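You operate a simulated robot arm through the tools that you are given. There is no shell and no other tool. Be economical: measure what you need, move in short steps, check, and stop when the job is done.

You run a simulated two-armed robot. Do the job below in one go: nothing can be reset, and whatever is moved stays where it is left.

Task
Brake both ends of the scaffold, lower its platform and put the yellow can on it.
Fine: brakes first; the other can stays on the tall carton; the brace stays down, the pin in; the scaffold stays where it stands. Set down upright: what you pick out.
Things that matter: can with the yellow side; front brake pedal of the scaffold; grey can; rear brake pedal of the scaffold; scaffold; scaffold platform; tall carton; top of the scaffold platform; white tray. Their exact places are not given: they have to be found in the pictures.

Only the result counts: the job must be done as asked and must still hold three seconds after the hand-in. Knocking over, shifting, dropping, spilling or breaking anything else fails it.

Robot
Two 7-joint arms with two-finger parallel grippers on one trunk, on a base that drives. Base frame: it is fixed to the floor where the robot stands at the start and does not move with it; the origin is under the middle of the robot, x ahead of it, y to its left, z up. Readings come in m, rad, newtons and seconds.
The left shoulder is at the start at [0.05, 0.165, 0.905], the right one opposite. With the tool pointing down near the work surface each hand reaches from about 0.1 to 0.34 m from the robot's upright axis, wherever it stands, measured 20 degrees to its own side. Places, roughly: can with the yellow side, grey can [1.25, -1, 0.5]; front brake pedal of the scaffold [0.5, -0.1, 0.3]; rear brake pedal of the scaffold [-0.5, -0.8, 0.3]; scaffold [-0.3, -1.1, 0.9]; scaffold platform [-0.2, -1.1, 1.2]; tall carton [1.25, -1, 0.25]; top of the scaffold platform [-0.2, -1.1, 1.2]; white tray [-1.75, -0.5, 0.5]. Payload 3.91 kg a hand.
The tool frame of a hand sits at the grasp point between the pads (the TCP): z along the fingers, y along the line on which they close. The tips reach 0.03 m beyond it. Largest opening 0.11 m; finger width 0.02, thickness 0.01; the body of the gripper, 0.048 by 0.112 m, starts 0.055 m behind the TCP.
Orientation is that of the tool frame in the base frame, as [roll, pitch, yaw] about the fixed x, y, z axes, in that order (R = Rz(yaw) Ry(pitch) Rx(roll)). With the fingers straight down and closing along the base's y, the tool's x points along the base's -x, its y along +y and its z along -z.

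Tools
- The arms move only by the tool move_arm. It takes "left_targets", "right_targets" or both (then of equal length, played together; a hand with none holds still); each is a list of rows, each a list of 3 entries, a list of its own where there are three numbers: the turn, a rotation vector about the tool's x, y, z in units of 45 degrees (1.0 is 45 degrees), then the shift along the tool's x, y, z in units of 250 mm (1.0 is 250 mm), then the closure in counts, from 0 (fully open) to 255 (shut). In form: [[[wx, wy, wz], [tx, ty, tz], hand], ...]. A call has 1 to 10 rows; each row is the pose to reach, as a shift and turn from the pose commanded when the call began, along the tool's axes at that moment. A call with a number of a shift or a turn outside -1 to 1 is refused whole. A row lasts 0.2 s, in which the tool goes at most 0.05 m and 0.15 rad; a call with a longer step from one row to the next is refused whole, and so is a gripper value outside its range. A pose out of reach is approached as far as the arm can. The call stops where the force on the tool passes 90 N (or 10 N more than at its start, if that is more) or the arm is blocked; 0.2 s more then pass. The fingers move at their own pace (about 0.045 m/s each) and stop on an object; they squeeze with about 25 N. The grip force told is the motor's: it shows also when the fingers shut on nothing. Time passes only in rows, and 0.2 s behind the last, so rows that repeat a pose let the fingers close. The reply holds the time, the measured pose of the TCP, the force on the tool along the base axes, the opening and the grip force, in the units named above and with some noise, with the torque about the TCP (base axes, N m) and any sound that the robot's microphone picked up.
- Cameras (640 x 400 px; columns grow to the right, rows downward): "scene" is now at [0.0795, -0.0739, 1.0774]; the picture's right is [-0.83, -0.56, 0.00], its down [-0.31, 0.46, -0.83] and it looks along [0.47, -0.69, -0.55] (base axes); focal length 214 px, centre (320, 200). "left" rides on the left gripper at [0.072, -0.017, -0.103] in its tool frame; the picture's right is [0.23, 0.97, 0.00], its down [-0.76, 0.18, -0.62] and it looks along [-0.61, 0.14, 0.78] (tool axes); focal length 222 px, centre (320, 200). "right" rides on the right gripper at [0.072, 0.017, -0.103] in its tool frame; the picture's right is [-0.23, 0.97, 0.00], its down [-0.76, -0.18, -0.62] and it looks along [-0.61, -0.14, 0.78] (tool axes); focal length 222 px, centre (320, 200).
- camera(camera): a new picture of that camera. The clock stands still meanwhile.
- move_column(by): slides the trunk up (or, below 0, down) by that many m; the arms and the scene camera ride with it, the base frame stays. It gives what a move gives, with no picture.
- roll_base(legs): drives the robot by 1 to 6 legs, each [ahead, left, turn to the left] in m, m and rad, along the robot's own axes; the way and the turn of a leg run together, so that a leg with both is an arc; at most 1.5 m and 3.142 rad a leg. The arms and the cameras ride along, it lands a little off, and it stops where it bumps. It gives what a move gives.
- aim_head(pan, tilt): turns the head with the scene camera to pan (to the left, within 1.396 rad either way) and tilt (down, from -0.506 to 1.204), counted from straight ahead of the robot. It gives what a move gives.
- point_at(camera, pixels): there is no depth. For up to 12 entries [column, row, z] of the newest picture of that camera ("zoom" is the newest enlarged one), the place [x, y] in the base frame at which the ray of that pixel passes the height z, good to about 0.003 m. The clock stands still meanwhile.
- inspect(camera, box): a new picture of the part [left, top, right, bottom] of that camera's present view, enlarged. The clock stands still meanwhile.
- sign_off(): hands the job in; it is judged then, once.

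Keep the steps short. Do not move on a guess: measure, check each grasp and each placing, and mend mistakes. In all there are 80 turns and 62 pictures (those below and enlarged ones count). Leave the grippers open and the arms clear of the work at the hand-in unless told otherwise, and finish with a single line.

The tools are called after "Request:" as a command line: name --argument value ..., lists and objects as JSON in quotes. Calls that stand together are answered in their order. move_arm: Moves the arms, as the interface text tells. Its arguments: {"type":"object","properties":{"left_targets":{"type":"array","items":{"type":"array"}},"right_targets":{"type":"array","items":{"type":"array"}}},"required":[]} The other tools are called the same way: move_column (by) slides the trunk up or down; roll_base (legs) drives the base; aim_head (pan, tilt) turns the head that bears the scene camera; camera (camera) takes a picture; point_at (camera, pixels) gives the place at which the rays of pixels pass given heights; inspect (camera, box) takes an enlarged picture of a part of a camera's view; sign_off () hands the job in.

At the start:

```text
time: 0.0
left_ee_pos: [0.4784, -0.0452, 1.0008]
left_tcp_rot: [-3.141, -0.001, -3.14]
left_ft_force: [1.1, 0.3, 0.2]
left_wrist_torque: [0.01, -0.01, 0.03]
left_finger_gap: 0.1103
left_grip_force: 0.0
right_ee_pos: [0.321, -0.3417, 1.0006]
right_tcp_rot: [-3.141, 0.001, 3.141]
right_ft_force: [0.5, -0.2, -0.9]
right_wrist_torque: [0.02, 0.01, -0.06]
right_finger_gap: 0.11
right_grip_force: 0.0
trunk travel left (down, up): [-0.125, 0.378]
robot x, y, heading: [-0.0008, -0.0013, -0.003]
head pan, tilt: [-0.977, 0.586]
```

scene: 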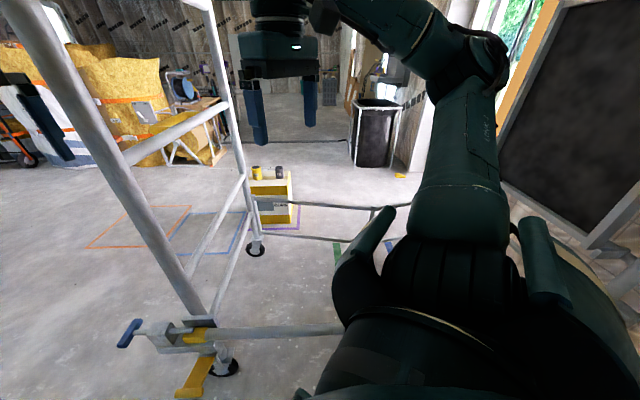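
right: 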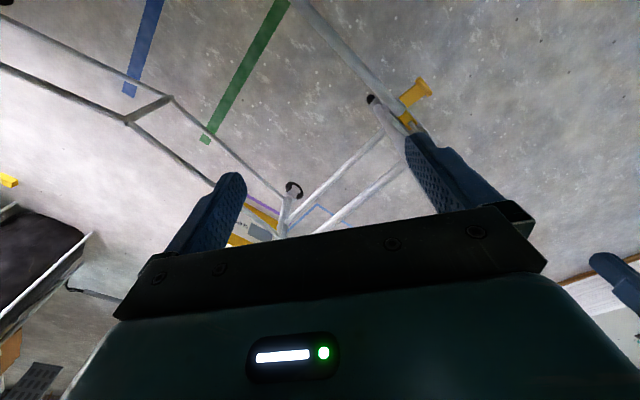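
left: 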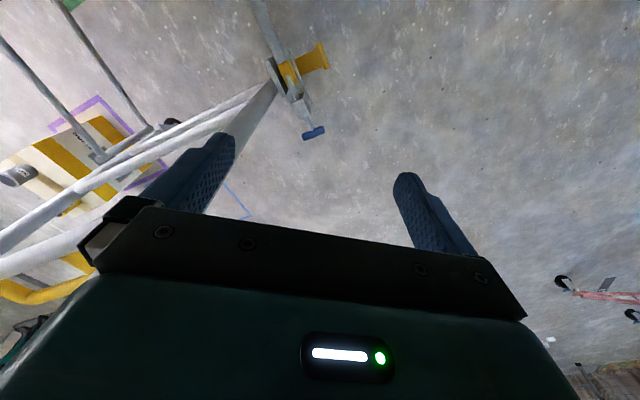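

I see one scaffold frame ahead right, with a yellow pedal at about (195,375) and a blue-handled pin at (128,333). I'll turn the head to see more of it.

Request:
aim_head --pan -0.4 --tilt 0.75

Request:
camera --camera "scene"

Request:
aim_head --pan -1.396 --tilt 0.3

Request:
camera --camera "scene"

```text
time: 1.0
left_ee_pos: [0.479, -0.0448, 1.0002]
left_tcp_rot: [3.141, 0.001, -3.14]
left_ft_force: [-0.1, 0.5, -0.2]
left_wrist_torque: [0.01, 0.0, 0.02]
left_finger_gap: 0.1102
left_grip_force: 0.0
right_ee_pos: [0.3219, -0.3408, 1.0004]
right_tcp_rot: [-3.141, 0.001, -3.139]
right_ft_force: [0.3, -1.1, 0.2]
right_wrist_torque: [-0.02, 0.02, -0.01]
right_finger_gap: 0.11
right_grip_force: 0.1
trunk travel left (down, up): [-0.125, 0.378]
robot x, y, heading: [-0.0021, -0.0011, 0.0]
head pan, tilt: [-0.4, 0.75]
```

```text
58 pictures are left
```

scene: 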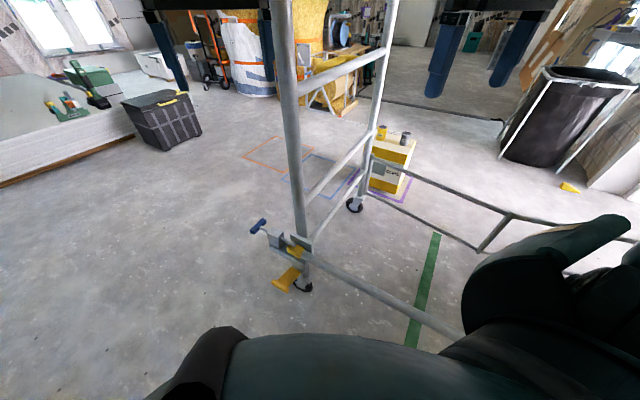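

```text
time: 2.2
left_ee_pos: [0.4789, -0.0457, 0.9992]
left_tcp_rot: [-3.141, 0.0, -3.14]
left_ft_force: [1.4, -0.9, -0.1]
left_wrist_torque: [0.01, -0.01, 0.01]
left_finger_gap: 0.11
left_grip_force: 0.1
right_ee_pos: [0.3209, -0.3413, 1.0006]
right_tcp_rot: [3.141, 0.001, -3.14]
right_ft_force: [0.1, 0.8, -0.3]
right_wrist_torque: [0.0, 0.0, -0.01]
right_finger_gap: 0.1099
right_grip_force: 0.0
trunk travel left (down, up): [-0.125, 0.378]
robot x, y, heading: [-0.0007, -0.0041, 0.003]
head pan, tilt: [-1.396, 0.3]
```

```text
57 pictures are left
```

scene: 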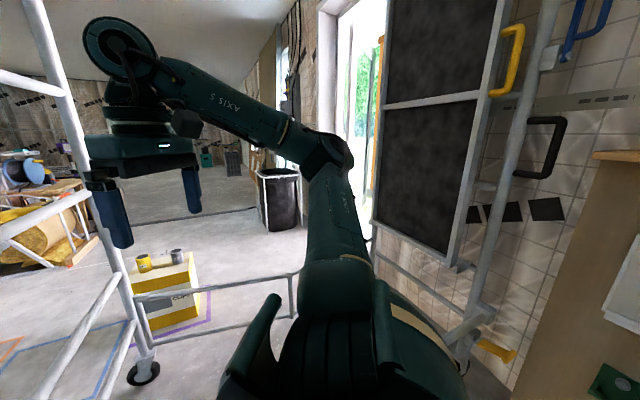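

Front pole stands between the two hands, so turning needs care. I'll look left and behind-left for free space before driving.

Request:
aim_head --pan 1.3 --tilt 0.6

Request:
camera --camera "scene"

Request:
aim_head --pan 0.3 --tilt 0.6

Request:
camera --camera "scene"

```text
time: 4.7
left_ee_pos: [0.4778, -0.0459, 0.9999]
left_tcp_rot: [-3.141, -0.002, -3.14]
left_ft_force: [-0.7, 0.0, 0.0]
left_wrist_torque: [0.01, -0.03, -0.03]
left_finger_gap: 0.1096
left_grip_force: 0.0
right_ee_pos: [0.3207, -0.3419, 1.0]
right_tcp_rot: [3.141, 0.0, -3.141]
right_ft_force: [0.8, 0.1, 0.2]
right_wrist_torque: [-0.01, 0.02, -0.01]
right_finger_gap: 0.11
right_grip_force: 0.1
trunk travel left (down, up): [-0.125, 0.378]
robot x, y, heading: [-0.0026, -0.0008, -0.002]
head pan, tilt: [1.3, 0.6]
```

```text
56 pictures are left
```

scene: 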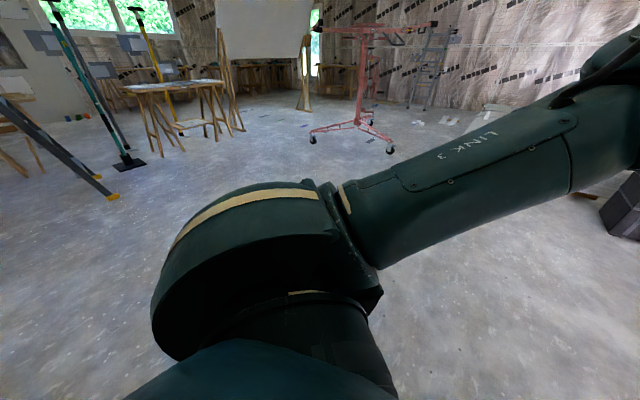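

```text
time: 5.9
left_ee_pos: [0.4782, -0.0458, 1.0008]
left_tcp_rot: [-3.141, 0.001, -3.14]
left_ft_force: [-0.4, -0.6, -0.7]
left_wrist_torque: [-0.02, 0.0, 0.0]
left_finger_gap: 0.1099
left_grip_force: 0.0
right_ee_pos: [0.3215, -0.3401, 1.0007]
right_tcp_rot: [3.141, 0.001, 3.142]
right_ft_force: [0.3, -0.6, 0.5]
right_wrist_torque: [0.02, -0.03, -0.03]
right_finger_gap: 0.1102
right_grip_force: 0.1
trunk travel left (down, up): [-0.125, 0.378]
robot x, y, heading: [-0.0018, -0.0015, 0.002]
head pan, tilt: [0.3, 0.6]
```

```text
55 pictures are left
```

scene: 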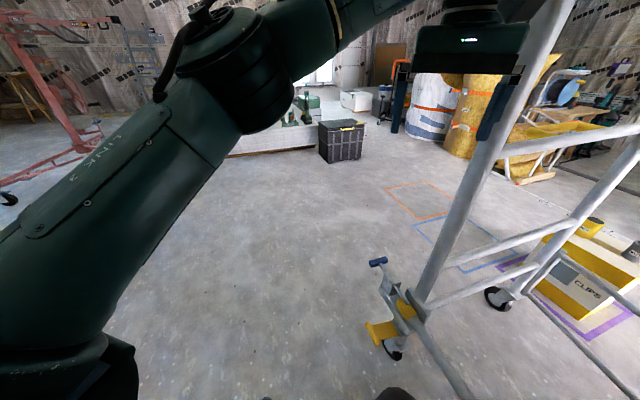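

Free floor to the left. I'll slide left 0.7 m, clear of the pole, then turn right to face the scaffold.

Request:
roll_base --legs '[[-0.1, 0.8, 0], [0, 0, -1.05]]'

Request:
aim_head --pan 0.0 --tilt 0.15

Request:
camera --camera "scene"

Request:
aim_head --pan 0.0 --tilt 0.7

Request:
camera --camera "scene"

```text
time: 12.9
left_ee_pos: [0.0982, 0.3634, 0.9997]
left_tcp_rot: [3.141, 0.0, 2.101]
left_ft_force: [-0.1, 0.8, 0.3]
left_wrist_torque: [0.0, -0.01, 0.0]
left_finger_gap: 0.1099
left_grip_force: 0.0
right_ee_pos: [-0.2367, 0.3517, 1.0003]
right_tcp_rot: [-3.14, 0.0, 2.1]
right_ft_force: [0.5, 0.0, 0.1]
right_wrist_torque: [0.0, -0.01, -0.05]
right_finger_gap: 0.1101
right_grip_force: 0.1
trunk travel left (down, up): [-0.125, 0.378]
robot x, y, heading: [-0.1086, 0.7979, -1.044]
head pan, tilt: [0.3, 0.6]
```

```text
time: 13.8
left_ee_pos: [0.0981, 0.3653, 1.0009]
left_tcp_rot: [-3.141, -0.001, 2.102]
left_ft_force: [0.2, -0.2, -0.9]
left_wrist_torque: [0.0, 0.0, 0.01]
left_finger_gap: 0.1098
left_grip_force: 0.0
right_ee_pos: [-0.236, 0.351, 1.0002]
right_tcp_rot: [-3.141, -0.001, 2.1]
right_ft_force: [-0.2, -0.5, -0.8]
right_wrist_torque: [0.04, 0.0, 0.0]
right_finger_gap: 0.11
right_grip_force: 0.0
trunk travel left (down, up): [-0.125, 0.378]
robot x, y, heading: [-0.1068, 0.7995, -1.045]
head pan, tilt: [0.0, 0.15]
```

```text
54 pictures are left
```

scene: 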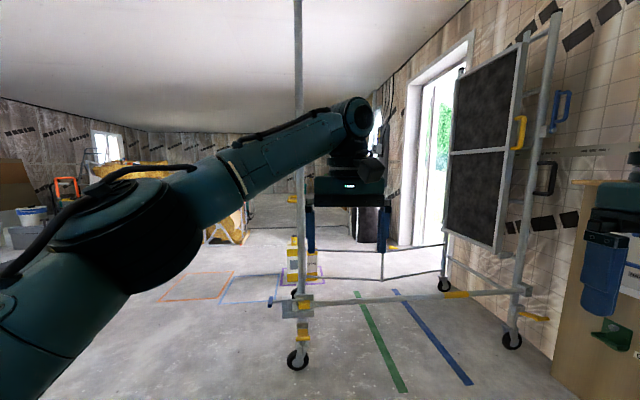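

```text
time: 14.8
left_ee_pos: [0.0979, 0.3648, 1.0003]
left_tcp_rot: [-3.141, -0.001, 2.101]
left_ft_force: [0.6, -0.5, 0.5]
left_wrist_torque: [0.01, -0.03, 0.02]
left_finger_gap: 0.1102
left_grip_force: 0.0
right_ee_pos: [-0.2373, 0.3514, 0.999]
right_tcp_rot: [3.14, 0.001, 2.101]
right_ft_force: [-0.4, -0.5, -0.3]
right_wrist_torque: [-0.01, 0.0, -0.01]
right_finger_gap: 0.1101
right_grip_force: 0.2
trunk travel left (down, up): [-0.125, 0.378]
robot x, y, heading: [-0.1071, 0.7991, -1.043]
head pan, tilt: [0.0, 0.7]
```

```text
53 pictures are left
```

scene: 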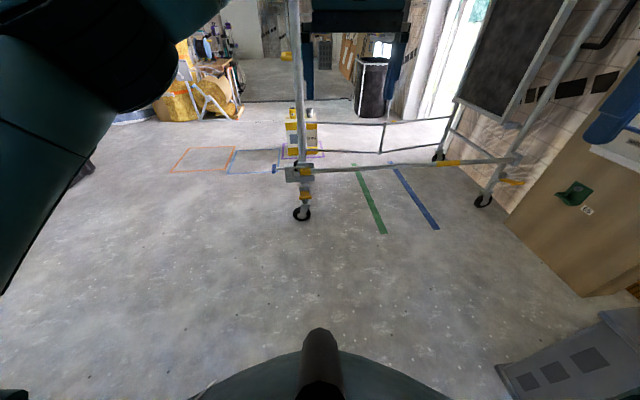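

The platform (dark two-panel frame) stands folded up against the rear frame. I'll enlarge it and its handles.

Request:
aim_head --pan -0.6 --tilt 0.1

Request:
inspect --camera "scene" --box '[180, 0, 500, 200]'

Request:
inspect --camera "scene" --box '[180, 180, 500, 380]'

```text
time: 15.8
left_ee_pos: [0.0983, 0.3646, 1.0001]
left_tcp_rot: [3.14, 0.001, 2.101]
left_ft_force: [0.3, 0.6, -0.2]
left_wrist_torque: [0.03, 0.0, -0.02]
left_finger_gap: 0.1099
left_grip_force: 0.0
right_ee_pos: [-0.2361, 0.3513, 1.0005]
right_tcp_rot: [3.141, 0.001, 2.102]
right_ft_force: [0.1, -0.4, 0.1]
right_wrist_torque: [0.02, 0.0, -0.04]
right_finger_gap: 0.1096
right_grip_force: 0.1
trunk travel left (down, up): [-0.125, 0.378]
robot x, y, heading: [-0.1031, 0.7964, -1.043]
head pan, tilt: [-0.6, 0.099]
```

```text
2.00 times, centred on (340, 100) of scene
```

zoom: 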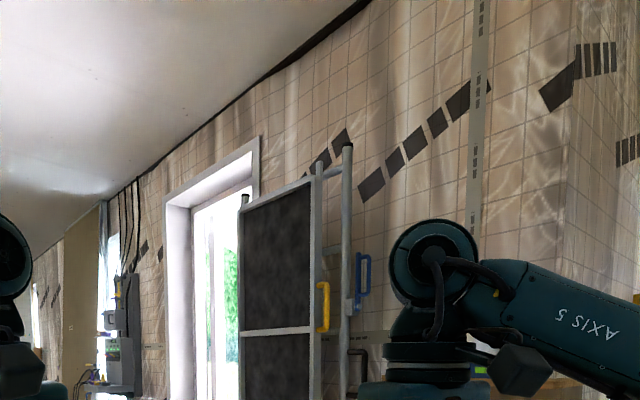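

```text
2.00 times, centred on (340, 280) of scene
```

zoom: 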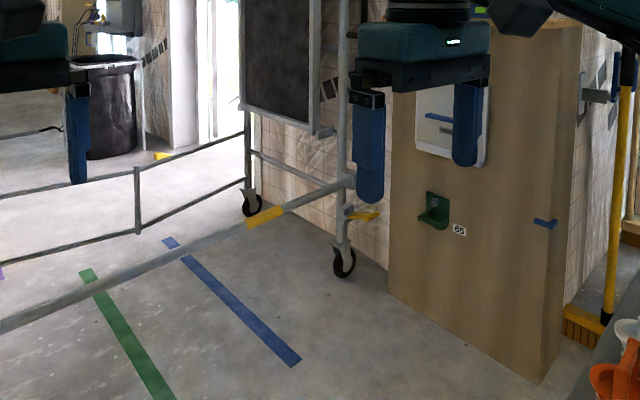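

The platform hinges low on the rear frame; yellow, blue and black handles are near its right edge. Next the front pedal: I'll look and measure its place.

Request:
aim_head --pan 0.0 --tilt 0.6

Request:
inspect --camera "scene" --box '[240, 160, 400, 260]'

Request:
camera --camera "left"

```text
time: 16.8
left_ee_pos: [0.0979, 0.3651, 0.9996]
left_tcp_rot: [-3.141, 0.002, 2.102]
left_ft_force: [-0.1, 0.2, -0.3]
left_wrist_torque: [-0.01, 0.0, 0.0]
left_finger_gap: 0.1097
left_grip_force: 0.0
right_ee_pos: [-0.2364, 0.3512, 1.0001]
right_tcp_rot: [3.141, 0.0, 2.102]
right_ft_force: [0.1, 0.0, -0.8]
right_wrist_torque: [0.01, 0.02, 0.01]
right_finger_gap: 0.1101
right_grip_force: 0.1
trunk travel left (down, up): [-0.125, 0.378]
robot x, y, heading: [-0.1084, 0.8012, -1.045]
head pan, tilt: [0.0, 0.6]
```

```text
4.00 times, centred on (320, 210) of scene
```

zoom: 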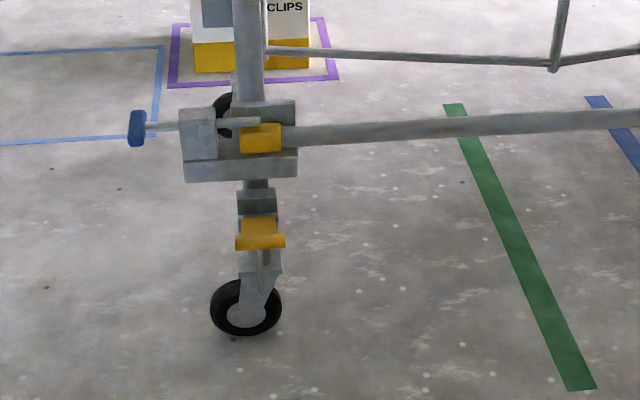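

```text
49 pictures are left
```

left: 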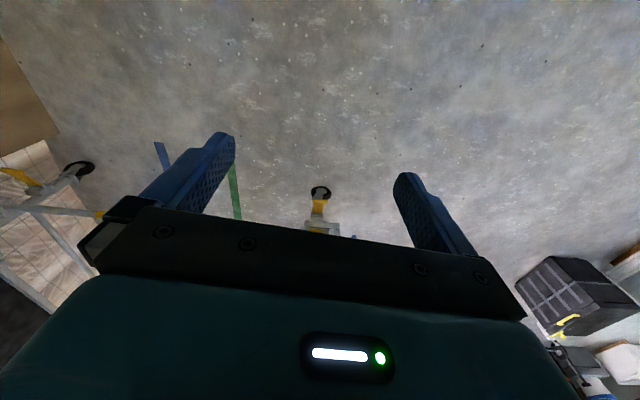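

I see the pedal's outer edge at zoom (262,242), and the caster's contact at (246,333). Measuring.

Request:
point_at --camera "zoom" --pixels '[[246, 333, 0], [262, 242, 0.15], [262, 242, 0.2], [262, 242, 0.25], [258, 190, 0.3], [258, 190, 0.25], [138, 128, 0.35], [236, 242, 0.2], [285, 242, 0.2]]'

Request:
point_at --camera "left" --pixels '[[318, 198, 0.15], [318, 198, 0.2], [318, 198, 0.25], [319, 187, 0]]'

```text
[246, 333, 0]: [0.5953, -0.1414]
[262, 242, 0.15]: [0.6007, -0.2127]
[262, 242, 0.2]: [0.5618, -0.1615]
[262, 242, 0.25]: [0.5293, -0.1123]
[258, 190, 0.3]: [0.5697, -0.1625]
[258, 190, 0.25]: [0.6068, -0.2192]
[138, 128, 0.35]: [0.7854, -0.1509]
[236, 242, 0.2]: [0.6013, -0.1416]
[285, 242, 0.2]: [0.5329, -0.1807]
```

```text
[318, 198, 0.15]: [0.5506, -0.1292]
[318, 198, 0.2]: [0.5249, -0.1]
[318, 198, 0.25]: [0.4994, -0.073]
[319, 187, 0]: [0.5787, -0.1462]
```

Estimate: pedal tip about (0.49,-0.05,0.3), sticking out towards me. I'll bring the left hand, shut, to the left and down while still clear of everything.

Request:
move_arm --left_targets '[[[0, 0, 0], [0.06, 0.1, 0.1], 255], [[0, 0, 0], [0.13, 0.2, 0.2], 255], [[0, 0, 0], [0.2, 0.3, 0.3], 255], [[0, 0, 0], [0.27, 0.4, 0.4], 255], [[0, 0, 0], [0.34, 0.5, 0.5], 255], [[0, 0, 0], [0.4, 0.58, 0.62], 255], [[0, 0, 0], [0.44, 0.64, 0.76], 255], [[0, 0, 0], [0.48, 0.68, 0.9], 255], [[0, 0, 0], [0.48, 0.68, 1.0], 255]]'

Request:
move_arm --left_targets '[[[0, 0, 0], [0, 0, 0.18], 255], [[0, 0, 0], [0, 0, 0.36], 255], [[0, 0, 0], [0, 0, 0.54], 255], [[0, 0, 0], [0, 0, 0.72], 255]]'

Request:
roll_base --legs '[[0.3, 0, 0]]'

Request:
camera --camera "scene"

Request:
camera --camera "left"

```text
time: 18.8
left_ee_pos: [0.183, 0.5547, 0.7495]
left_tcp_rot: [-3.14, 0.0, 2.1]
left_ft_force: [0.6, -0.2, 0.1]
left_wrist_torque: [0.01, 0.02, 0.0]
left_finger_gap: 0.0
left_grip_force: 25.2
right_ee_pos: [-0.2368, 0.351, 0.999]
right_tcp_rot: [3.141, 0.001, 2.101]
right_ft_force: [0.1, -0.2, -0.3]
right_wrist_torque: [0.03, -0.01, 0.02]
right_finger_gap: 0.1098
right_grip_force: 0.1
trunk travel left (down, up): [-0.125, 0.378]
robot x, y, heading: [-0.1046, 0.8018, -1.039]
head pan, tilt: [0.0, 0.6]
```

```text
time: 19.8
left_ee_pos: [0.1822, 0.5545, 0.5694]
left_tcp_rot: [3.141, -0.001, 2.102]
left_ft_force: [-0.3, 0.6, 0.0]
left_wrist_torque: [0.02, 0.02, 0.01]
left_finger_gap: 0.0001
left_grip_force: 24.8
right_ee_pos: [-0.2371, 0.3511, 1.0]
right_tcp_rot: [3.14, -0.001, 2.102]
right_ft_force: [0.5, 0.1, -0.5]
right_wrist_torque: [-0.01, 0.0, 0.01]
right_finger_gap: 0.1099
right_grip_force: 0.1
trunk travel left (down, up): [-0.125, 0.378]
robot x, y, heading: [-0.1011, 0.8024, -1.041]
head pan, tilt: [0.0, 0.6]
```

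```text
time: 21.8
left_ee_pos: [0.3338, 0.3, 0.5703]
left_tcp_rot: [3.141, 0.0, 2.108]
left_ft_force: [-0.4, -0.1, 0.7]
left_wrist_torque: [-0.02, -0.02, -0.03]
left_finger_gap: 0.0001
left_grip_force: 25.3
right_ee_pos: [-0.0846, 0.0951, 0.9991]
right_tcp_rot: [3.141, 0.0, 2.104]
right_ft_force: [-0.1, -0.3, 0.3]
right_wrist_torque: [0.03, -0.02, -0.02]
right_finger_gap: 0.1097
right_grip_force: 0.1
trunk travel left (down, up): [-0.125, 0.378]
robot x, y, heading: [0.0465, 0.5454, -1.034]
head pan, tilt: [0.0, 0.6]
```

```text
48 pictures are left
```

scene: 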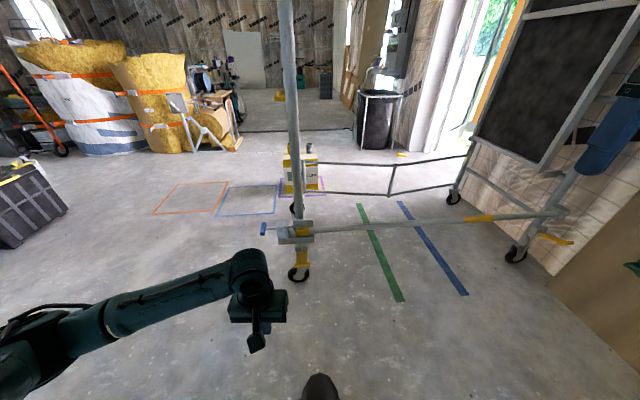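

```text
47 pictures are left
```

left: 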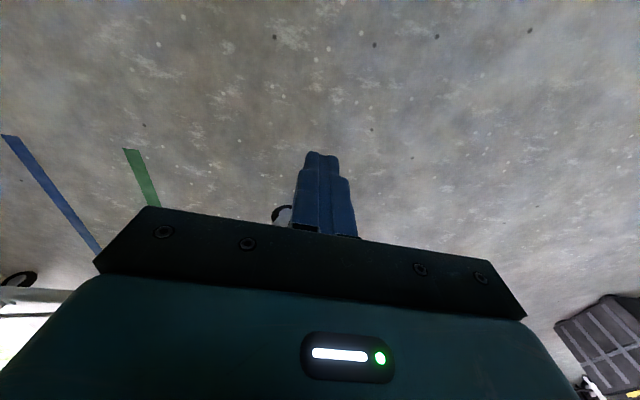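

The pedal is now at about (302,262) in the scene picture. I'll enlarge and measure from this second viewpoint.

Request:
inspect --camera "scene" --box '[240, 210, 368, 290]'

```text
5.00 times, centred on (304, 250) of scene
```

zoom: 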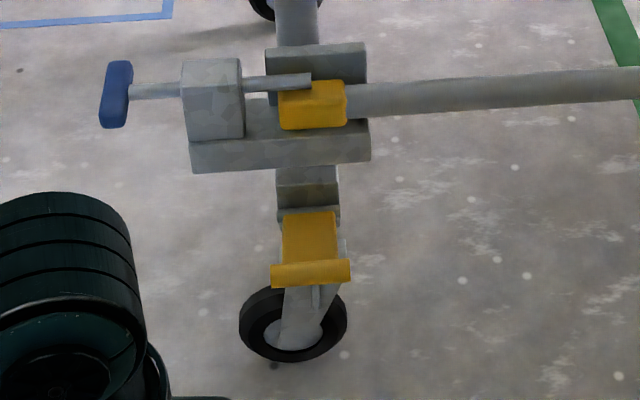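

Request:
point_at --camera "zoom" --pixels '[[292, 362, 0], [311, 274, 0.15], [311, 274, 0.2], [311, 274, 0.25], [311, 274, 0.3], [309, 212, 0.2], [309, 212, 0.25], [309, 212, 0.3], [271, 272, 0.25], [350, 272, 0.25]]'

```text
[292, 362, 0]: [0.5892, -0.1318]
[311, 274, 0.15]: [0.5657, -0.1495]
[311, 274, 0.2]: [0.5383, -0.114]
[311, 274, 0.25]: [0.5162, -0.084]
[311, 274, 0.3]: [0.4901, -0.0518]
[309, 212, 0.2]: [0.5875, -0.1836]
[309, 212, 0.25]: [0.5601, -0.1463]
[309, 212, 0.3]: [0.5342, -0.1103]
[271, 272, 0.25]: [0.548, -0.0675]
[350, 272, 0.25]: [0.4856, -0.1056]
```

Both views agree: pedal tip about (0.49,-0.05,0.31). I'll drive ahead 0.36 m, slightly right, so the left hand is over it.

Request:
roll_base --legs '[[0.36, -0.04, 0]]'

Request:
aim_head --pan 0.2 --tilt 1.0

Request:
camera --camera "scene"

Request:
camera --camera "left"

```text
time: 24.1
left_ee_pos: [0.4833, -0.0314, 0.571]
left_tcp_rot: [3.14, 0.0, 2.105]
left_ft_force: [0.4, 0.2, 0.1]
left_wrist_torque: [0.01, -0.01, -0.02]
left_finger_gap: 0.0
left_grip_force: 25.0
right_ee_pos: [0.064, -0.2362, 1.0003]
right_tcp_rot: [-3.141, 0.0, 2.103]
right_ft_force: [-0.2, 0.0, 0.4]
right_wrist_torque: [-0.01, -0.03, 0.04]
right_finger_gap: 0.1099
right_grip_force: 0.1
trunk travel left (down, up): [-0.125, 0.378]
robot x, y, heading: [0.1952, 0.2139, -1.039]
head pan, tilt: [0.0, 0.6]
```

```text
time: 25.0
left_ee_pos: [0.4834, -0.0322, 0.5716]
left_tcp_rot: [-3.141, 0.0, 2.104]
left_ft_force: [-0.5, 0.3, 0.0]
left_wrist_torque: [0.0, 0.0, 0.03]
left_finger_gap: 0.0001
left_grip_force: 25.4
right_ee_pos: [0.0658, -0.2362, 0.9997]
right_tcp_rot: [-3.141, 0.001, 2.104]
right_ft_force: [-0.8, -0.4, -0.7]
right_wrist_torque: [-0.01, -0.01, -0.05]
right_finger_gap: 0.1102
right_grip_force: 0.0
trunk travel left (down, up): [-0.125, 0.378]
robot x, y, heading: [0.195, 0.2119, -1.037]
head pan, tilt: [0.201, 1.0]
```

```text
45 pictures are left
```

scene: 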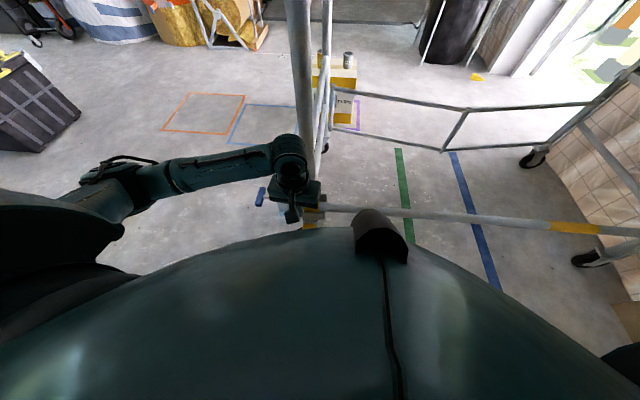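

```text
44 pictures are left
```

left: 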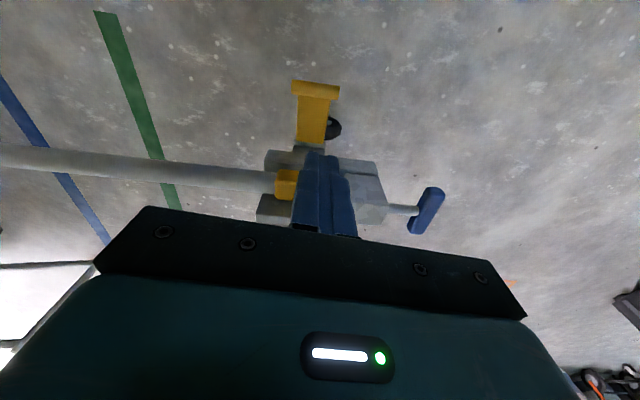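

The left camera shows the pedal bar at (316,90). Measuring at candidate heights.

Request:
point_at --camera "left" --pixels '[[316, 90, 0.2], [316, 90, 0.25], [316, 90, 0.3], [316, 90, 0.35], [312, 142, 0.2], [312, 142, 0.25], [312, 142, 0.3], [292, 89, 0.25], [340, 93, 0.25]]'

```text
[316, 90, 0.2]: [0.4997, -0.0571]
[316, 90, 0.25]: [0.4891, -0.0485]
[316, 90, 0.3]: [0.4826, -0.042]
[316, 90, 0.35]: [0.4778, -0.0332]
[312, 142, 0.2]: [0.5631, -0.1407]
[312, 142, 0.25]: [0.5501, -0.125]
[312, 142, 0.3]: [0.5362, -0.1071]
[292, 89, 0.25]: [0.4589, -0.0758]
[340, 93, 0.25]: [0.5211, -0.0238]
```

Pedal bar at about (0.483,-0.04,0.31). I'll shift the shut fingers 0.02 m inward and lower to just above it.

Request:
move_arm --left_targets '[[[0, 0, 0], [-0.06, -0.01, 0.16], 255], [[0, 0, 0], [-0.06, -0.01, 0.34], 255], [[0, 0, 0], [-0.06, -0.01, 0.52], 255], [[0, 0, 0], [-0.06, -0.01, 0.7], 255], [[0, 0, 0], [-0.06, -0.01, 0.82], 255]]'

Request:
camera --camera "left"

```text
time: 26.2
left_ee_pos: [0.4893, -0.0452, 0.3651]
left_tcp_rot: [-3.14, 0.0, 2.104]
left_ft_force: [0.7, 1.0, -0.3]
left_wrist_torque: [0.01, 0.0, -0.03]
left_finger_gap: 0.0003
left_grip_force: 24.6
right_ee_pos: [0.0644, -0.2352, 1.0015]
right_tcp_rot: [3.14, 0.0, 2.103]
right_ft_force: [0.1, 0.4, 0.3]
right_wrist_torque: [0.01, 0.01, 0.01]
right_finger_gap: 0.11
right_grip_force: 0.1
trunk travel left (down, up): [-0.125, 0.378]
robot x, y, heading: [0.1945, 0.2098, -1.037]
head pan, tilt: [0.201, 1.0]
```

```text
43 pictures are left
```

left: 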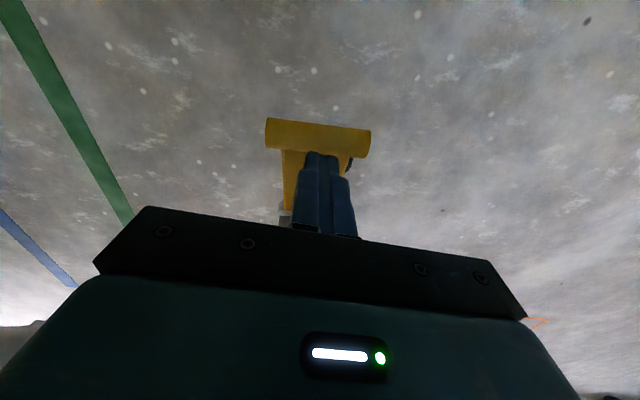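

The tips sit just inside the bar. Now press straight down in small steps, watching the force.

Request:
move_arm --left_targets '[[[0, 0, 0], [0, 0, 0.06], 255], [[0, 0, 0], [0, 0, 0.12], 255], [[0, 0, 0], [0, 0, 0.18], 255], [[0, 0, 0], [0, 0, 0.24], 255], [[0, 0, 0], [0, 0, 0.3], 255]]'

```text
time: 27.4
left_ee_pos: [0.4902, -0.0482, 0.2968]
left_tcp_rot: [-3.14, 0.01, 2.104]
left_ft_force: [10.0, 20.1, 77.6]
left_wrist_torque: [0.59, 2.31, -0.52]
left_finger_gap: 0.0
left_grip_force: 25.5
right_ee_pos: [0.0624, -0.2337, 1.0018]
right_tcp_rot: [3.139, 0.006, 2.104]
right_ft_force: [-0.3, 0.6, -0.3]
right_wrist_torque: [0.03, 0.02, 0.04]
right_finger_gap: 0.11
right_grip_force: 0.1
trunk travel left (down, up): [-0.125, 0.378]
robot x, y, heading: [0.1923, 0.212, -1.048]
head pan, tilt: [0.201, 1.0]
```

Force reached 78 N at 0.297. I'll look whether the pedal has moved.

Request:
camera --camera "left"

Request:
inspect --camera "scene" --box '[240, 170, 368, 250]'

```text
42 pictures are left
```

left: 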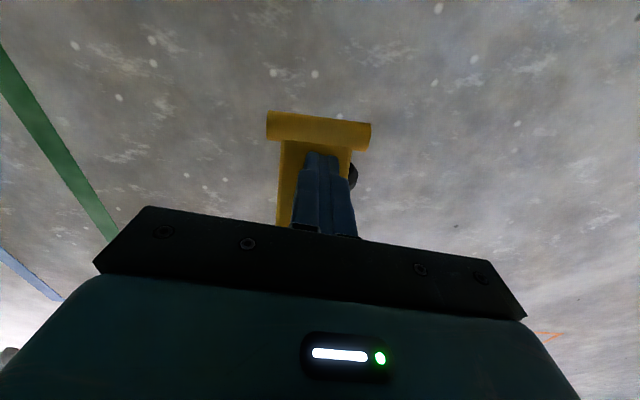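

```text
5.00 times, centred on (304, 210) of scene
```

zoom: 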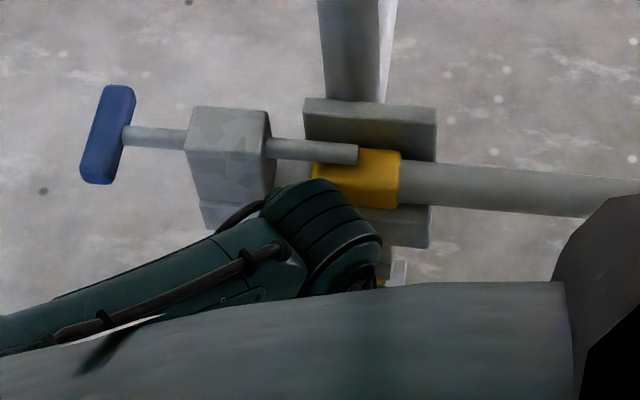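

The pedal tilts with the hand so far; I'll press on further.

Request:
move_arm --left_targets '[[[0, 0, 0], [0, 0, 0.03], 255], [[0, 0, 0], [0, 0, 0.06], 255], [[0, 0, 0], [0, 0, 0.1], 255], [[0, 0, 0], [0, 0, 0.14], 255]]'

```text
time: 27.7
left_ee_pos: [0.4879, -0.0506, 0.2979]
left_tcp_rot: [-3.135, 0.004, 2.103]
left_ft_force: [-6.3, 23.8, 57.6]
left_wrist_torque: [0.36, -0.27, -0.21]
left_finger_gap: 0.0
left_grip_force: 24.8
right_ee_pos: [0.0636, -0.2329, 1.0018]
right_tcp_rot: [3.14, 0.005, 2.107]
right_ft_force: [-0.5, -0.5, -0.2]
right_wrist_torque: [0.01, -0.04, -0.04]
right_finger_gap: 0.11
right_grip_force: 0.0
trunk travel left (down, up): [-0.125, 0.378]
robot x, y, heading: [0.1944, 0.211, -1.039]
head pan, tilt: [0.201, 1.0]
stopped in row 1 (left hand): the force on the tool passed its limit (the readings are from after the stop); the commanded pose is now the measured one
```

Stopped by the force. I'll lift 0.07 and check whether the pedal changed.

Request:
move_arm --left_targets '[[[0, 0, 0], [0, 0, -0.14], 255], [[0, 0, 0], [0, 0, -0.27], 255]]'

Request:
camera --camera "left"

```text
time: 28.3
left_ee_pos: [0.4895, -0.0484, 0.3605]
left_tcp_rot: [-3.138, 0.004, 2.104]
left_ft_force: [0.2, 0.2, -0.2]
left_wrist_torque: [-0.03, 0.0, 0.05]
left_finger_gap: 0.0001
left_grip_force: 24.8
right_ee_pos: [0.0643, -0.2352, 0.9998]
right_tcp_rot: [-3.141, 0.0, 2.102]
right_ft_force: [0.5, -1.0, -0.2]
right_wrist_torque: [0.01, -0.03, -0.04]
right_finger_gap: 0.11
right_grip_force: 0.0
trunk travel left (down, up): [-0.125, 0.378]
robot x, y, heading: [0.1959, 0.2153, -1.039]
head pan, tilt: [0.201, 1.0]
```

```text
40 pictures are left
```

left: 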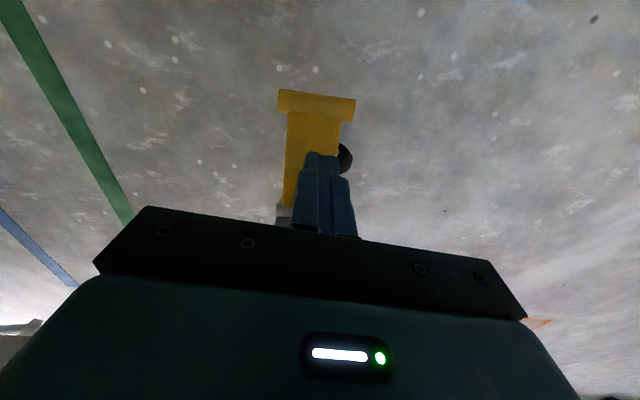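

The pedal stayed lower (its bar shrank from 106 to 77 px). I'll measure its height from the bar's known length.

Request:
point_at --camera "left" --pixels '[[278, 99, 0.2], [355, 107, 0.2], [278, 99, 0.24], [355, 107, 0.24], [278, 99, 0.28], [355, 107, 0.28], [290, 190, 0.24], [316, 103, 0.24]]'

```text
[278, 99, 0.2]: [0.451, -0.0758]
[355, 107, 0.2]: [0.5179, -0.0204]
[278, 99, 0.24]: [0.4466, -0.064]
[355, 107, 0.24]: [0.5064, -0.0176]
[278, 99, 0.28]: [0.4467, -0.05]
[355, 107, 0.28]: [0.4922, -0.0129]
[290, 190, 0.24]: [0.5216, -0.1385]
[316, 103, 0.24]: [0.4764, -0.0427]
```

The pedal dropped about 0.05 m and looks level. To make sure it is home, I'll press once more on the bar itself, 0.016 m further out.

Request:
move_arm --left_targets '[[[0, 0, 0], [0.064, -0.01, 0.1], 255], [[0, 0, 0], [0.064, -0.01, 0.2], 255], [[0, 0, 0], [0.064, -0.01, 0.24], 255], [[0, 0, 0], [0.064, -0.01, 0.28], 255], [[0, 0, 0], [0.064, -0.01, 0.32], 255], [[0, 0, 0], [0.064, -0.01, 0.36], 255], [[0, 0, 0], [0.064, -0.01, 0.4], 255]]'

Request:
move_arm --left_targets '[[[0, 0, 0], [0, 0, -0.14], 255], [[0, 0, 0], [0, 0, -0.28], 255], [[0, 0, 0], [0, 0, -0.42], 255], [[0, 0, 0], [0, 0, -0.6], 255], [[0, 0, 0], [0, 0, -0.78], 255], [[0, 0, 0], [0, 0, -0.96], 255]]'

Request:
camera --camera "left"

```text
time: 29.4
left_ee_pos: [0.5099, -0.0393, 0.2991]
left_tcp_rot: [3.12, 0.026, 2.129]
left_ft_force: [-22.2, 25.4, 61.6]
left_wrist_torque: [0.16, 0.42, -0.15]
left_finger_gap: 0.0
left_grip_force: 24.9
right_ee_pos: [0.0627, -0.2326, 1.0004]
right_tcp_rot: [3.14, 0.004, 2.105]
right_ft_force: [-0.3, -0.7, -0.7]
right_wrist_torque: [0.0, -0.04, 0.0]
right_finger_gap: 0.11
right_grip_force: 0.1
trunk travel left (down, up): [-0.125, 0.378]
robot x, y, heading: [0.1948, 0.213, -1.042]
head pan, tilt: [0.201, 1.0]
stopped in row 5 (left hand): the force on the tool passed its limit (the readings are from after the stop); the commanded pose is now the measured one
```

```text
time: 30.8
left_ee_pos: [0.5015, -0.0362, 0.5345]
left_tcp_rot: [3.119, 0.024, 2.126]
left_ft_force: [-0.1, 0.5, -0.7]
left_wrist_torque: [-0.01, 0.0, 0.01]
left_finger_gap: 0.0
left_grip_force: 25.3
right_ee_pos: [0.0648, -0.2362, 0.9999]
right_tcp_rot: [-3.141, 0.0, 2.104]
right_ft_force: [-0.4, -0.6, -0.9]
right_wrist_torque: [0.01, 0.03, -0.01]
right_finger_gap: 0.1102
right_grip_force: 0.1
trunk travel left (down, up): [-0.125, 0.378]
robot x, y, heading: [0.1974, 0.2154, -1.038]
head pan, tilt: [0.201, 1.0]
```

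```text
39 pictures are left
```

left: 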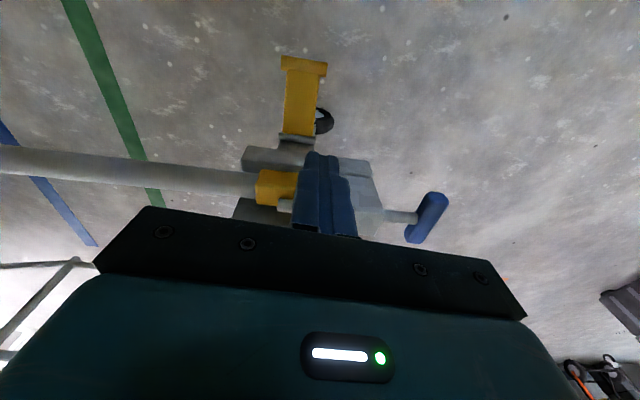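

The front pedal is at a hard stop and down. Next the rear one: I back off 0.3 m and look right to measure the rear pedal and the cupboard nearby.

Request:
roll_base --legs '[[-0.3, 0, 0]]'

Request:
aim_head --pan -0.85 --tilt 0.55

Request:
camera --camera "scene"

```text
time: 32.8
left_ee_pos: [0.3505, 0.2207, 0.5342]
left_tcp_rot: [3.12, 0.025, 2.127]
left_ft_force: [0.5, 0.2, 0.7]
left_wrist_torque: [-0.02, -0.04, 0.01]
left_finger_gap: 0.0
left_grip_force: 24.7
right_ee_pos: [-0.0871, 0.0213, 1.0007]
right_tcp_rot: [3.141, 0.0, 2.105]
right_ft_force: [-1.0, -0.4, -0.1]
right_wrist_torque: [-0.03, -0.01, 0.05]
right_finger_gap: 0.1099
right_grip_force: 0.1
trunk travel left (down, up): [-0.125, 0.378]
robot x, y, heading: [0.0427, 0.4704, -1.037]
head pan, tilt: [0.201, 1.0]
```

```text
time: 34.1
left_ee_pos: [0.3495, 0.2209, 0.5347]
left_tcp_rot: [3.119, 0.026, 2.128]
left_ft_force: [1.0, 0.2, 0.9]
left_wrist_torque: [0.01, 0.02, -0.03]
left_finger_gap: 0.0
left_grip_force: 24.8
right_ee_pos: [-0.0875, 0.02, 1.0005]
right_tcp_rot: [3.141, 0.002, 2.104]
right_ft_force: [-0.8, 0.6, 0.0]
right_wrist_torque: [0.02, 0.01, 0.01]
right_finger_gap: 0.11
right_grip_force: 0.0
trunk travel left (down, up): [-0.125, 0.378]
robot x, y, heading: [0.042, 0.4697, -1.038]
head pan, tilt: [-0.85, 0.55]
```

```text
38 pictures are left
```

scene: 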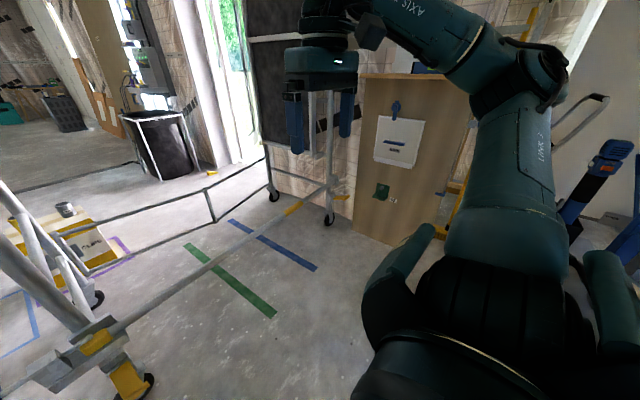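

Rear pedal at (343,197), rear caster (329,225), cupboard base from (353,236). Measuring.

Request:
point_at --camera "scene" --pixels '[[329, 225, 0], [274, 200, 0], [353, 236, 0], [402, 250, 0], [348, 197, 0.25], [348, 197, 0.3], [335, 197, 0.25], [330, 180, 0.37], [150, 378, 0]]'

Request:
inspect --camera "scene" --box '[290, 160, 386, 220]'

```text
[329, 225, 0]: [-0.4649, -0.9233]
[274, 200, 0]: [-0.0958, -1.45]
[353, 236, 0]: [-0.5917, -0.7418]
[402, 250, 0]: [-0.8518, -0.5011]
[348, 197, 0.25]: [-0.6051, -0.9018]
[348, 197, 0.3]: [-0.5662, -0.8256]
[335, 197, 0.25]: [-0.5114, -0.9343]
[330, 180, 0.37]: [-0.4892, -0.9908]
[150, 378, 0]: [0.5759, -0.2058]
```

```text
6.67 times, centred on (338, 190) of scene
```

zoom: 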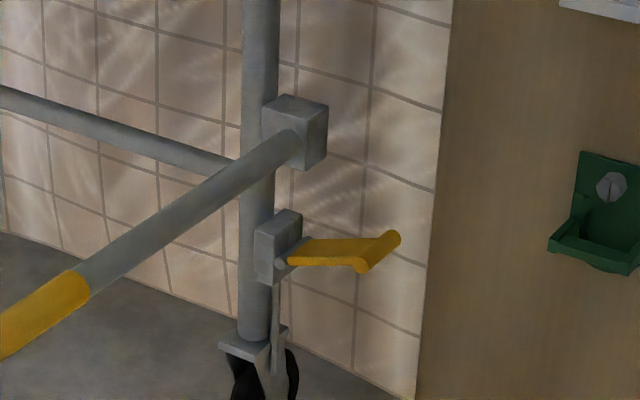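

Rear pedal tip is near (-0.56,-0.81,0.31), with the cupboard corner close on its right side. I'll raise the left hand out of the way, lower the shut right hand, then go there from the left side.

Request:
move_arm --left_targets '[[[0, 0, 0], [0.04, 0, -0.15], 255], [[0, 0, 0], [0.08, 0, -0.3], 255], [[0, 0, 0], [0.12, 0, -0.45], 255], [[0, 0, 0], [0.16, 0, -0.6], 255], [[0, 0, 0], [0.2, 0, -0.75], 255], [[0, 0, 0], [0.24, 0, -0.9], 255], [[0, 0, 0], [0.28, 0, -1.0], 255], [[0, 0, 0], [0.32, 0, -1.0], 255], [[0, 0, 0], [0.36, 0, -1.0], 255]]' --right_targets '[[[0, 0, 0], [-0.06, 0.06, 0.11], 255], [[0, 0, 0], [-0.12, 0.12, 0.22], 255], [[0, 0, 0], [-0.18, 0.18, 0.33], 255], [[0, 0, 0], [-0.24, 0.24, 0.44], 255], [[0, 0, 0], [-0.3, 0.3, 0.55], 255], [[0, 0, 0], [-0.36, 0.36, 0.66], 255], [[0, 0, 0], [-0.42, 0.42, 0.77], 255], [[0, 0, 0], [-0.48, 0.48, 0.88], 255], [[0, 0, 0], [-0.52, 0.54, 1.0], 255]]'

Request:
roll_base --legs '[[0, 0, -0.66], [0.4, -0.2, 0]]'

Request:
aim_head --pan -0.25 --tilt 0.65

Request:
camera --camera "scene"

```text
time: 36.1
left_ee_pos: [0.2927, 0.3002, 0.7825]
left_tcp_rot: [3.118, 0.025, 2.127]
left_ft_force: [0.6, -1.0, 0.2]
left_wrist_torque: [0.01, 0.01, -0.02]
left_finger_gap: 0.0001
left_grip_force: 24.8
right_ee_pos: [0.0941, -0.0215, 0.7494]
right_tcp_rot: [3.141, -0.002, 2.103]
right_ft_force: [0.0, -1.0, 0.3]
right_wrist_torque: [0.03, 0.0, -0.01]
right_finger_gap: 0.0001
right_grip_force: 25.3
trunk travel left (down, up): [-0.125, 0.378]
robot x, y, heading: [0.043, 0.4706, -1.034]
head pan, tilt: [-0.85, 0.55]
```

```text
time: 40.6
left_ee_pos: [-0.1124, -0.19, 0.7814]
left_tcp_rot: [3.119, 0.027, 1.467]
left_ft_force: [0.2, 0.1, 0.7]
left_wrist_torque: [-0.01, -0.05, 0.02]
left_finger_gap: 0.0
left_grip_force: 25.1
right_ee_pos: [-0.4649, -0.322, 0.7505]
right_tcp_rot: [3.141, -0.001, 1.444]
right_ft_force: [0.0, 0.0, -0.5]
right_wrist_torque: [0.01, 0.07, 0.01]
right_finger_gap: 0.0
right_grip_force: 24.9
trunk travel left (down, up): [-0.125, 0.378]
robot x, y, heading: [-0.2042, 0.0976, -1.697]
head pan, tilt: [-0.85, 0.55]
```

```text
time: 41.6
left_ee_pos: [-0.112, -0.1888, 0.7821]
left_tcp_rot: [3.12, 0.027, 1.466]
left_ft_force: [-0.2, -0.6, 0.1]
left_wrist_torque: [-0.03, -0.01, -0.01]
left_finger_gap: 0.0
left_grip_force: 25.0
right_ee_pos: [-0.4673, -0.3203, 0.7499]
right_tcp_rot: [-3.14, 0.001, 1.446]
right_ft_force: [0.7, 0.2, -1.3]
right_wrist_torque: [0.02, -0.05, 0.0]
right_finger_gap: 0.0003
right_grip_force: 25.6
trunk travel left (down, up): [-0.125, 0.378]
robot x, y, heading: [-0.2053, 0.1005, -1.694]
head pan, tilt: [-0.25, 0.649]
```

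```text
36 pictures are left
```

scene: 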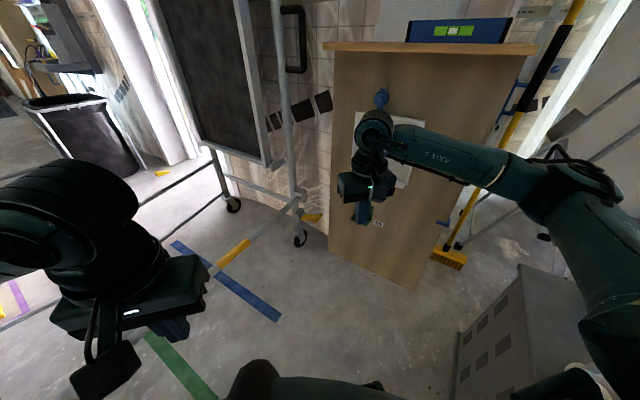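

Now a clearer view: pedal at (312,217), cupboard bottom edge from (328,251) to (415,290), grey box at right. Enlarging and measuring.

Request:
inspect --camera "scene" --box '[260, 190, 356, 250]'

Request:
point_at --camera "scene" --pixels '[[299, 246, 0], [329, 251, 0], [415, 290, 0], [520, 265, 0.3], [520, 265, 0.5], [322, 45, 0.95], [536, 50, 0.95]]'

```text
6.67 times, centred on (308, 220) of scene
```

zoom: 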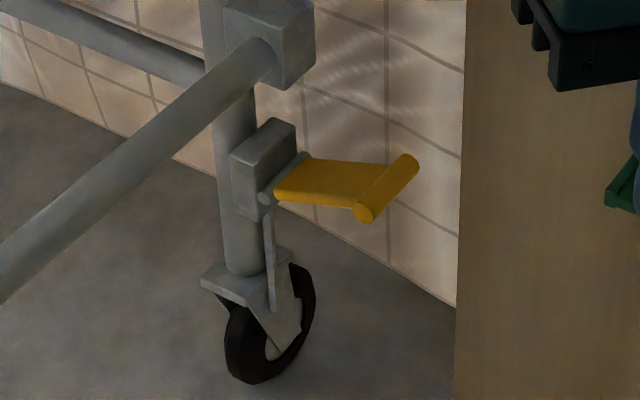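

```text
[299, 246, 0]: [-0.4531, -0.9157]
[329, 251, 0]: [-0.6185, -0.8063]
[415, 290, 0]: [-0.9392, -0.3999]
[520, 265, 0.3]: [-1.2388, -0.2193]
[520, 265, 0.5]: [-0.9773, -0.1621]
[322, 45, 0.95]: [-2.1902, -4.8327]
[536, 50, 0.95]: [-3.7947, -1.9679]
```

Request:
point_at --camera "zoom" --pixels '[[388, 188, 0.25], [388, 188, 0.3], [388, 188, 0.33], [405, 165, 0.31], [365, 212, 0.31], [290, 180, 0.26], [290, 180, 0.3], [457, 395, 0], [255, 380, 0]]'

```text
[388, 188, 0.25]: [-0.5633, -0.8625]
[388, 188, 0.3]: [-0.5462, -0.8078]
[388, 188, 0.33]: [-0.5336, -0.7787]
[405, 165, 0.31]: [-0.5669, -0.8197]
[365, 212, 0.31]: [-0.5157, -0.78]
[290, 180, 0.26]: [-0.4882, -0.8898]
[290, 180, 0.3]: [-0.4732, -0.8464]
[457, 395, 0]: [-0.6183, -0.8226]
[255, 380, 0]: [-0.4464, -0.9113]
```

The pedal bar's centre is (-0.542,-0.80,0.31); the cupboard face lies 0.07 m to its right, parallel to the approach. Safer: face along the scaffold and use the left hand, with the right one pulled back. Preparing both hands and turning first.

Request:
move_arm --left_targets '[[[0, 0, 0], [-0.1, 0.06, 0.1], 255], [[0, 0, 0], [-0.2, 0.12, 0.2], 255], [[0, 0, 0], [-0.3, 0.18, 0.3], 255], [[0, 0, 0], [-0.4, 0.24, 0.4], 255], [[0, 0, 0], [-0.5, 0.3, 0.5], 255], [[0, 0, 0], [-0.6, 0.36, 0.6], 255], [[0, 0, 0], [-0.7, 0.4, 0.7], 255]]' --right_targets '[[[0, 0, 0], [0.1, 0, 0], 255], [[0, 0, 0], [0.2, 0, 0], 255], [[0, 0, 0], [0.3, 0, 0], 255], [[0, 0, 0], [0.4, 0, 0], 255], [[0, 0, 0], [0.5, 0, 0], 255], [[0, 0, 0], [0.6, 0, 0], 255], [[0, 0, 0], [0.7, 0, 0], 255]]'

Request:
roll_base --legs '[[0, 0, -0.806], [0.25, 0.25, 0]]'

Request:
aim_head --pan 0.45 --tilt 0.85

Request:
camera --camera "scene"

Request:
camera --camera "left"

```text
time: 43.2
left_ee_pos: [-0.0283, -0.3783, 0.6137]
left_tcp_rot: [3.119, 0.026, 1.465]
left_ft_force: [-0.5, 0.1, -0.7]
left_wrist_torque: [0.01, -0.01, -0.02]
left_finger_gap: 0.0001
left_grip_force: 25.1
right_ee_pos: [-0.4446, -0.1473, 0.7516]
right_tcp_rot: [3.141, 0.002, 1.446]
right_ft_force: [-0.1, 0.3, 0.6]
right_wrist_torque: [-0.03, 0.01, -0.02]
right_finger_gap: 0.0001
right_grip_force: 25.1
trunk travel left (down, up): [-0.125, 0.378]
robot x, y, heading: [-0.205, 0.1011, -1.694]
head pan, tilt: [-0.25, 0.649]
```

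```text
time: 45.5
left_ee_pos: [-0.3875, -0.3786, 0.6128]
left_tcp_rot: [3.123, 0.025, 0.746]
left_ft_force: [-0.1, -0.3, -0.5]
left_wrist_torque: [0.0, 0.0, 0.04]
left_finger_gap: 0.0
left_grip_force: 25.2
right_ee_pos: [-0.5438, 0.0666, 0.7503]
right_tcp_rot: [3.141, -0.001, 0.741]
right_ft_force: [0.0, -0.7, 0.6]
right_wrist_torque: [-0.02, -0.01, 0.01]
right_finger_gap: 0.0003
right_grip_force: 25.4
trunk travel left (down, up): [-0.125, 0.378]
robot x, y, heading: [-0.2051, 0.1, -2.422]
head pan, tilt: [-0.25, 0.649]
stopped in leg 1: the robot was blocked; the commanded pose is now the measured one
```

```text
time: 46.5
left_ee_pos: [-0.3866, -0.377, 0.6122]
left_tcp_rot: [3.121, 0.024, 0.746]
left_ft_force: [0.0, -0.4, 0.8]
left_wrist_torque: [0.01, 0.02, 0.01]
left_finger_gap: 0.0
left_grip_force: 24.9
right_ee_pos: [-0.544, 0.0674, 0.751]
right_tcp_rot: [3.141, -0.002, 0.738]
right_ft_force: [0.1, 0.8, 0.1]
right_wrist_torque: [0.0, -0.03, 0.01]
right_finger_gap: 0.0003
right_grip_force: 24.9
trunk travel left (down, up): [-0.125, 0.378]
robot x, y, heading: [-0.204, 0.0995, -2.418]
head pan, tilt: [0.45, 0.85]
```

```text
34 pictures are left
```

scene: 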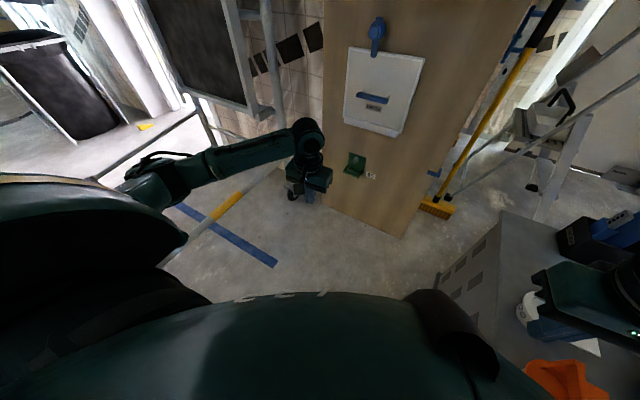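

```text
33 pictures are left
```

left: 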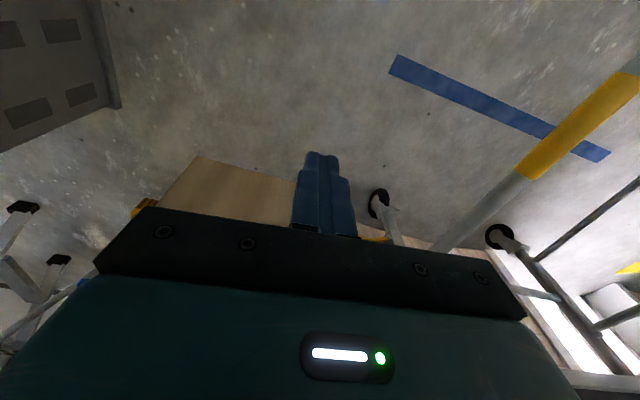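

The turn was blocked. There is a grey bench on my right with things on it; I'll look right before anything else.

Request:
aim_head --pan -0.9 --tilt 0.6

Request:
camera --camera "scene"

```text
time: 48.0
left_ee_pos: [-0.3875, -0.3774, 0.6131]
left_tcp_rot: [3.122, 0.026, 0.746]
left_ft_force: [1.0, 0.5, 0.0]
left_wrist_torque: [-0.02, 0.02, 0.04]
left_finger_gap: 0.0002
left_grip_force: 24.4
right_ee_pos: [-0.5442, 0.0676, 0.7502]
right_tcp_rot: [-3.141, 0.0, 0.738]
right_ft_force: [-0.1, -0.1, 0.5]
right_wrist_torque: [-0.02, -0.02, -0.01]
right_finger_gap: 0.0
right_grip_force: 25.4
trunk travel left (down, up): [-0.125, 0.378]
robot x, y, heading: [-0.2091, 0.0992, -2.419]
head pan, tilt: [-0.901, 0.6]
```

```text
32 pictures are left
```

scene: 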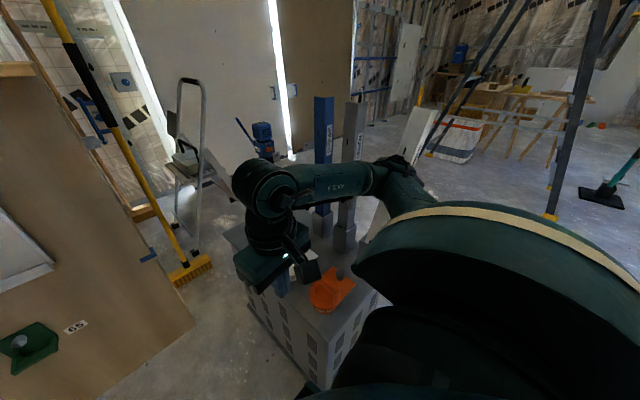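

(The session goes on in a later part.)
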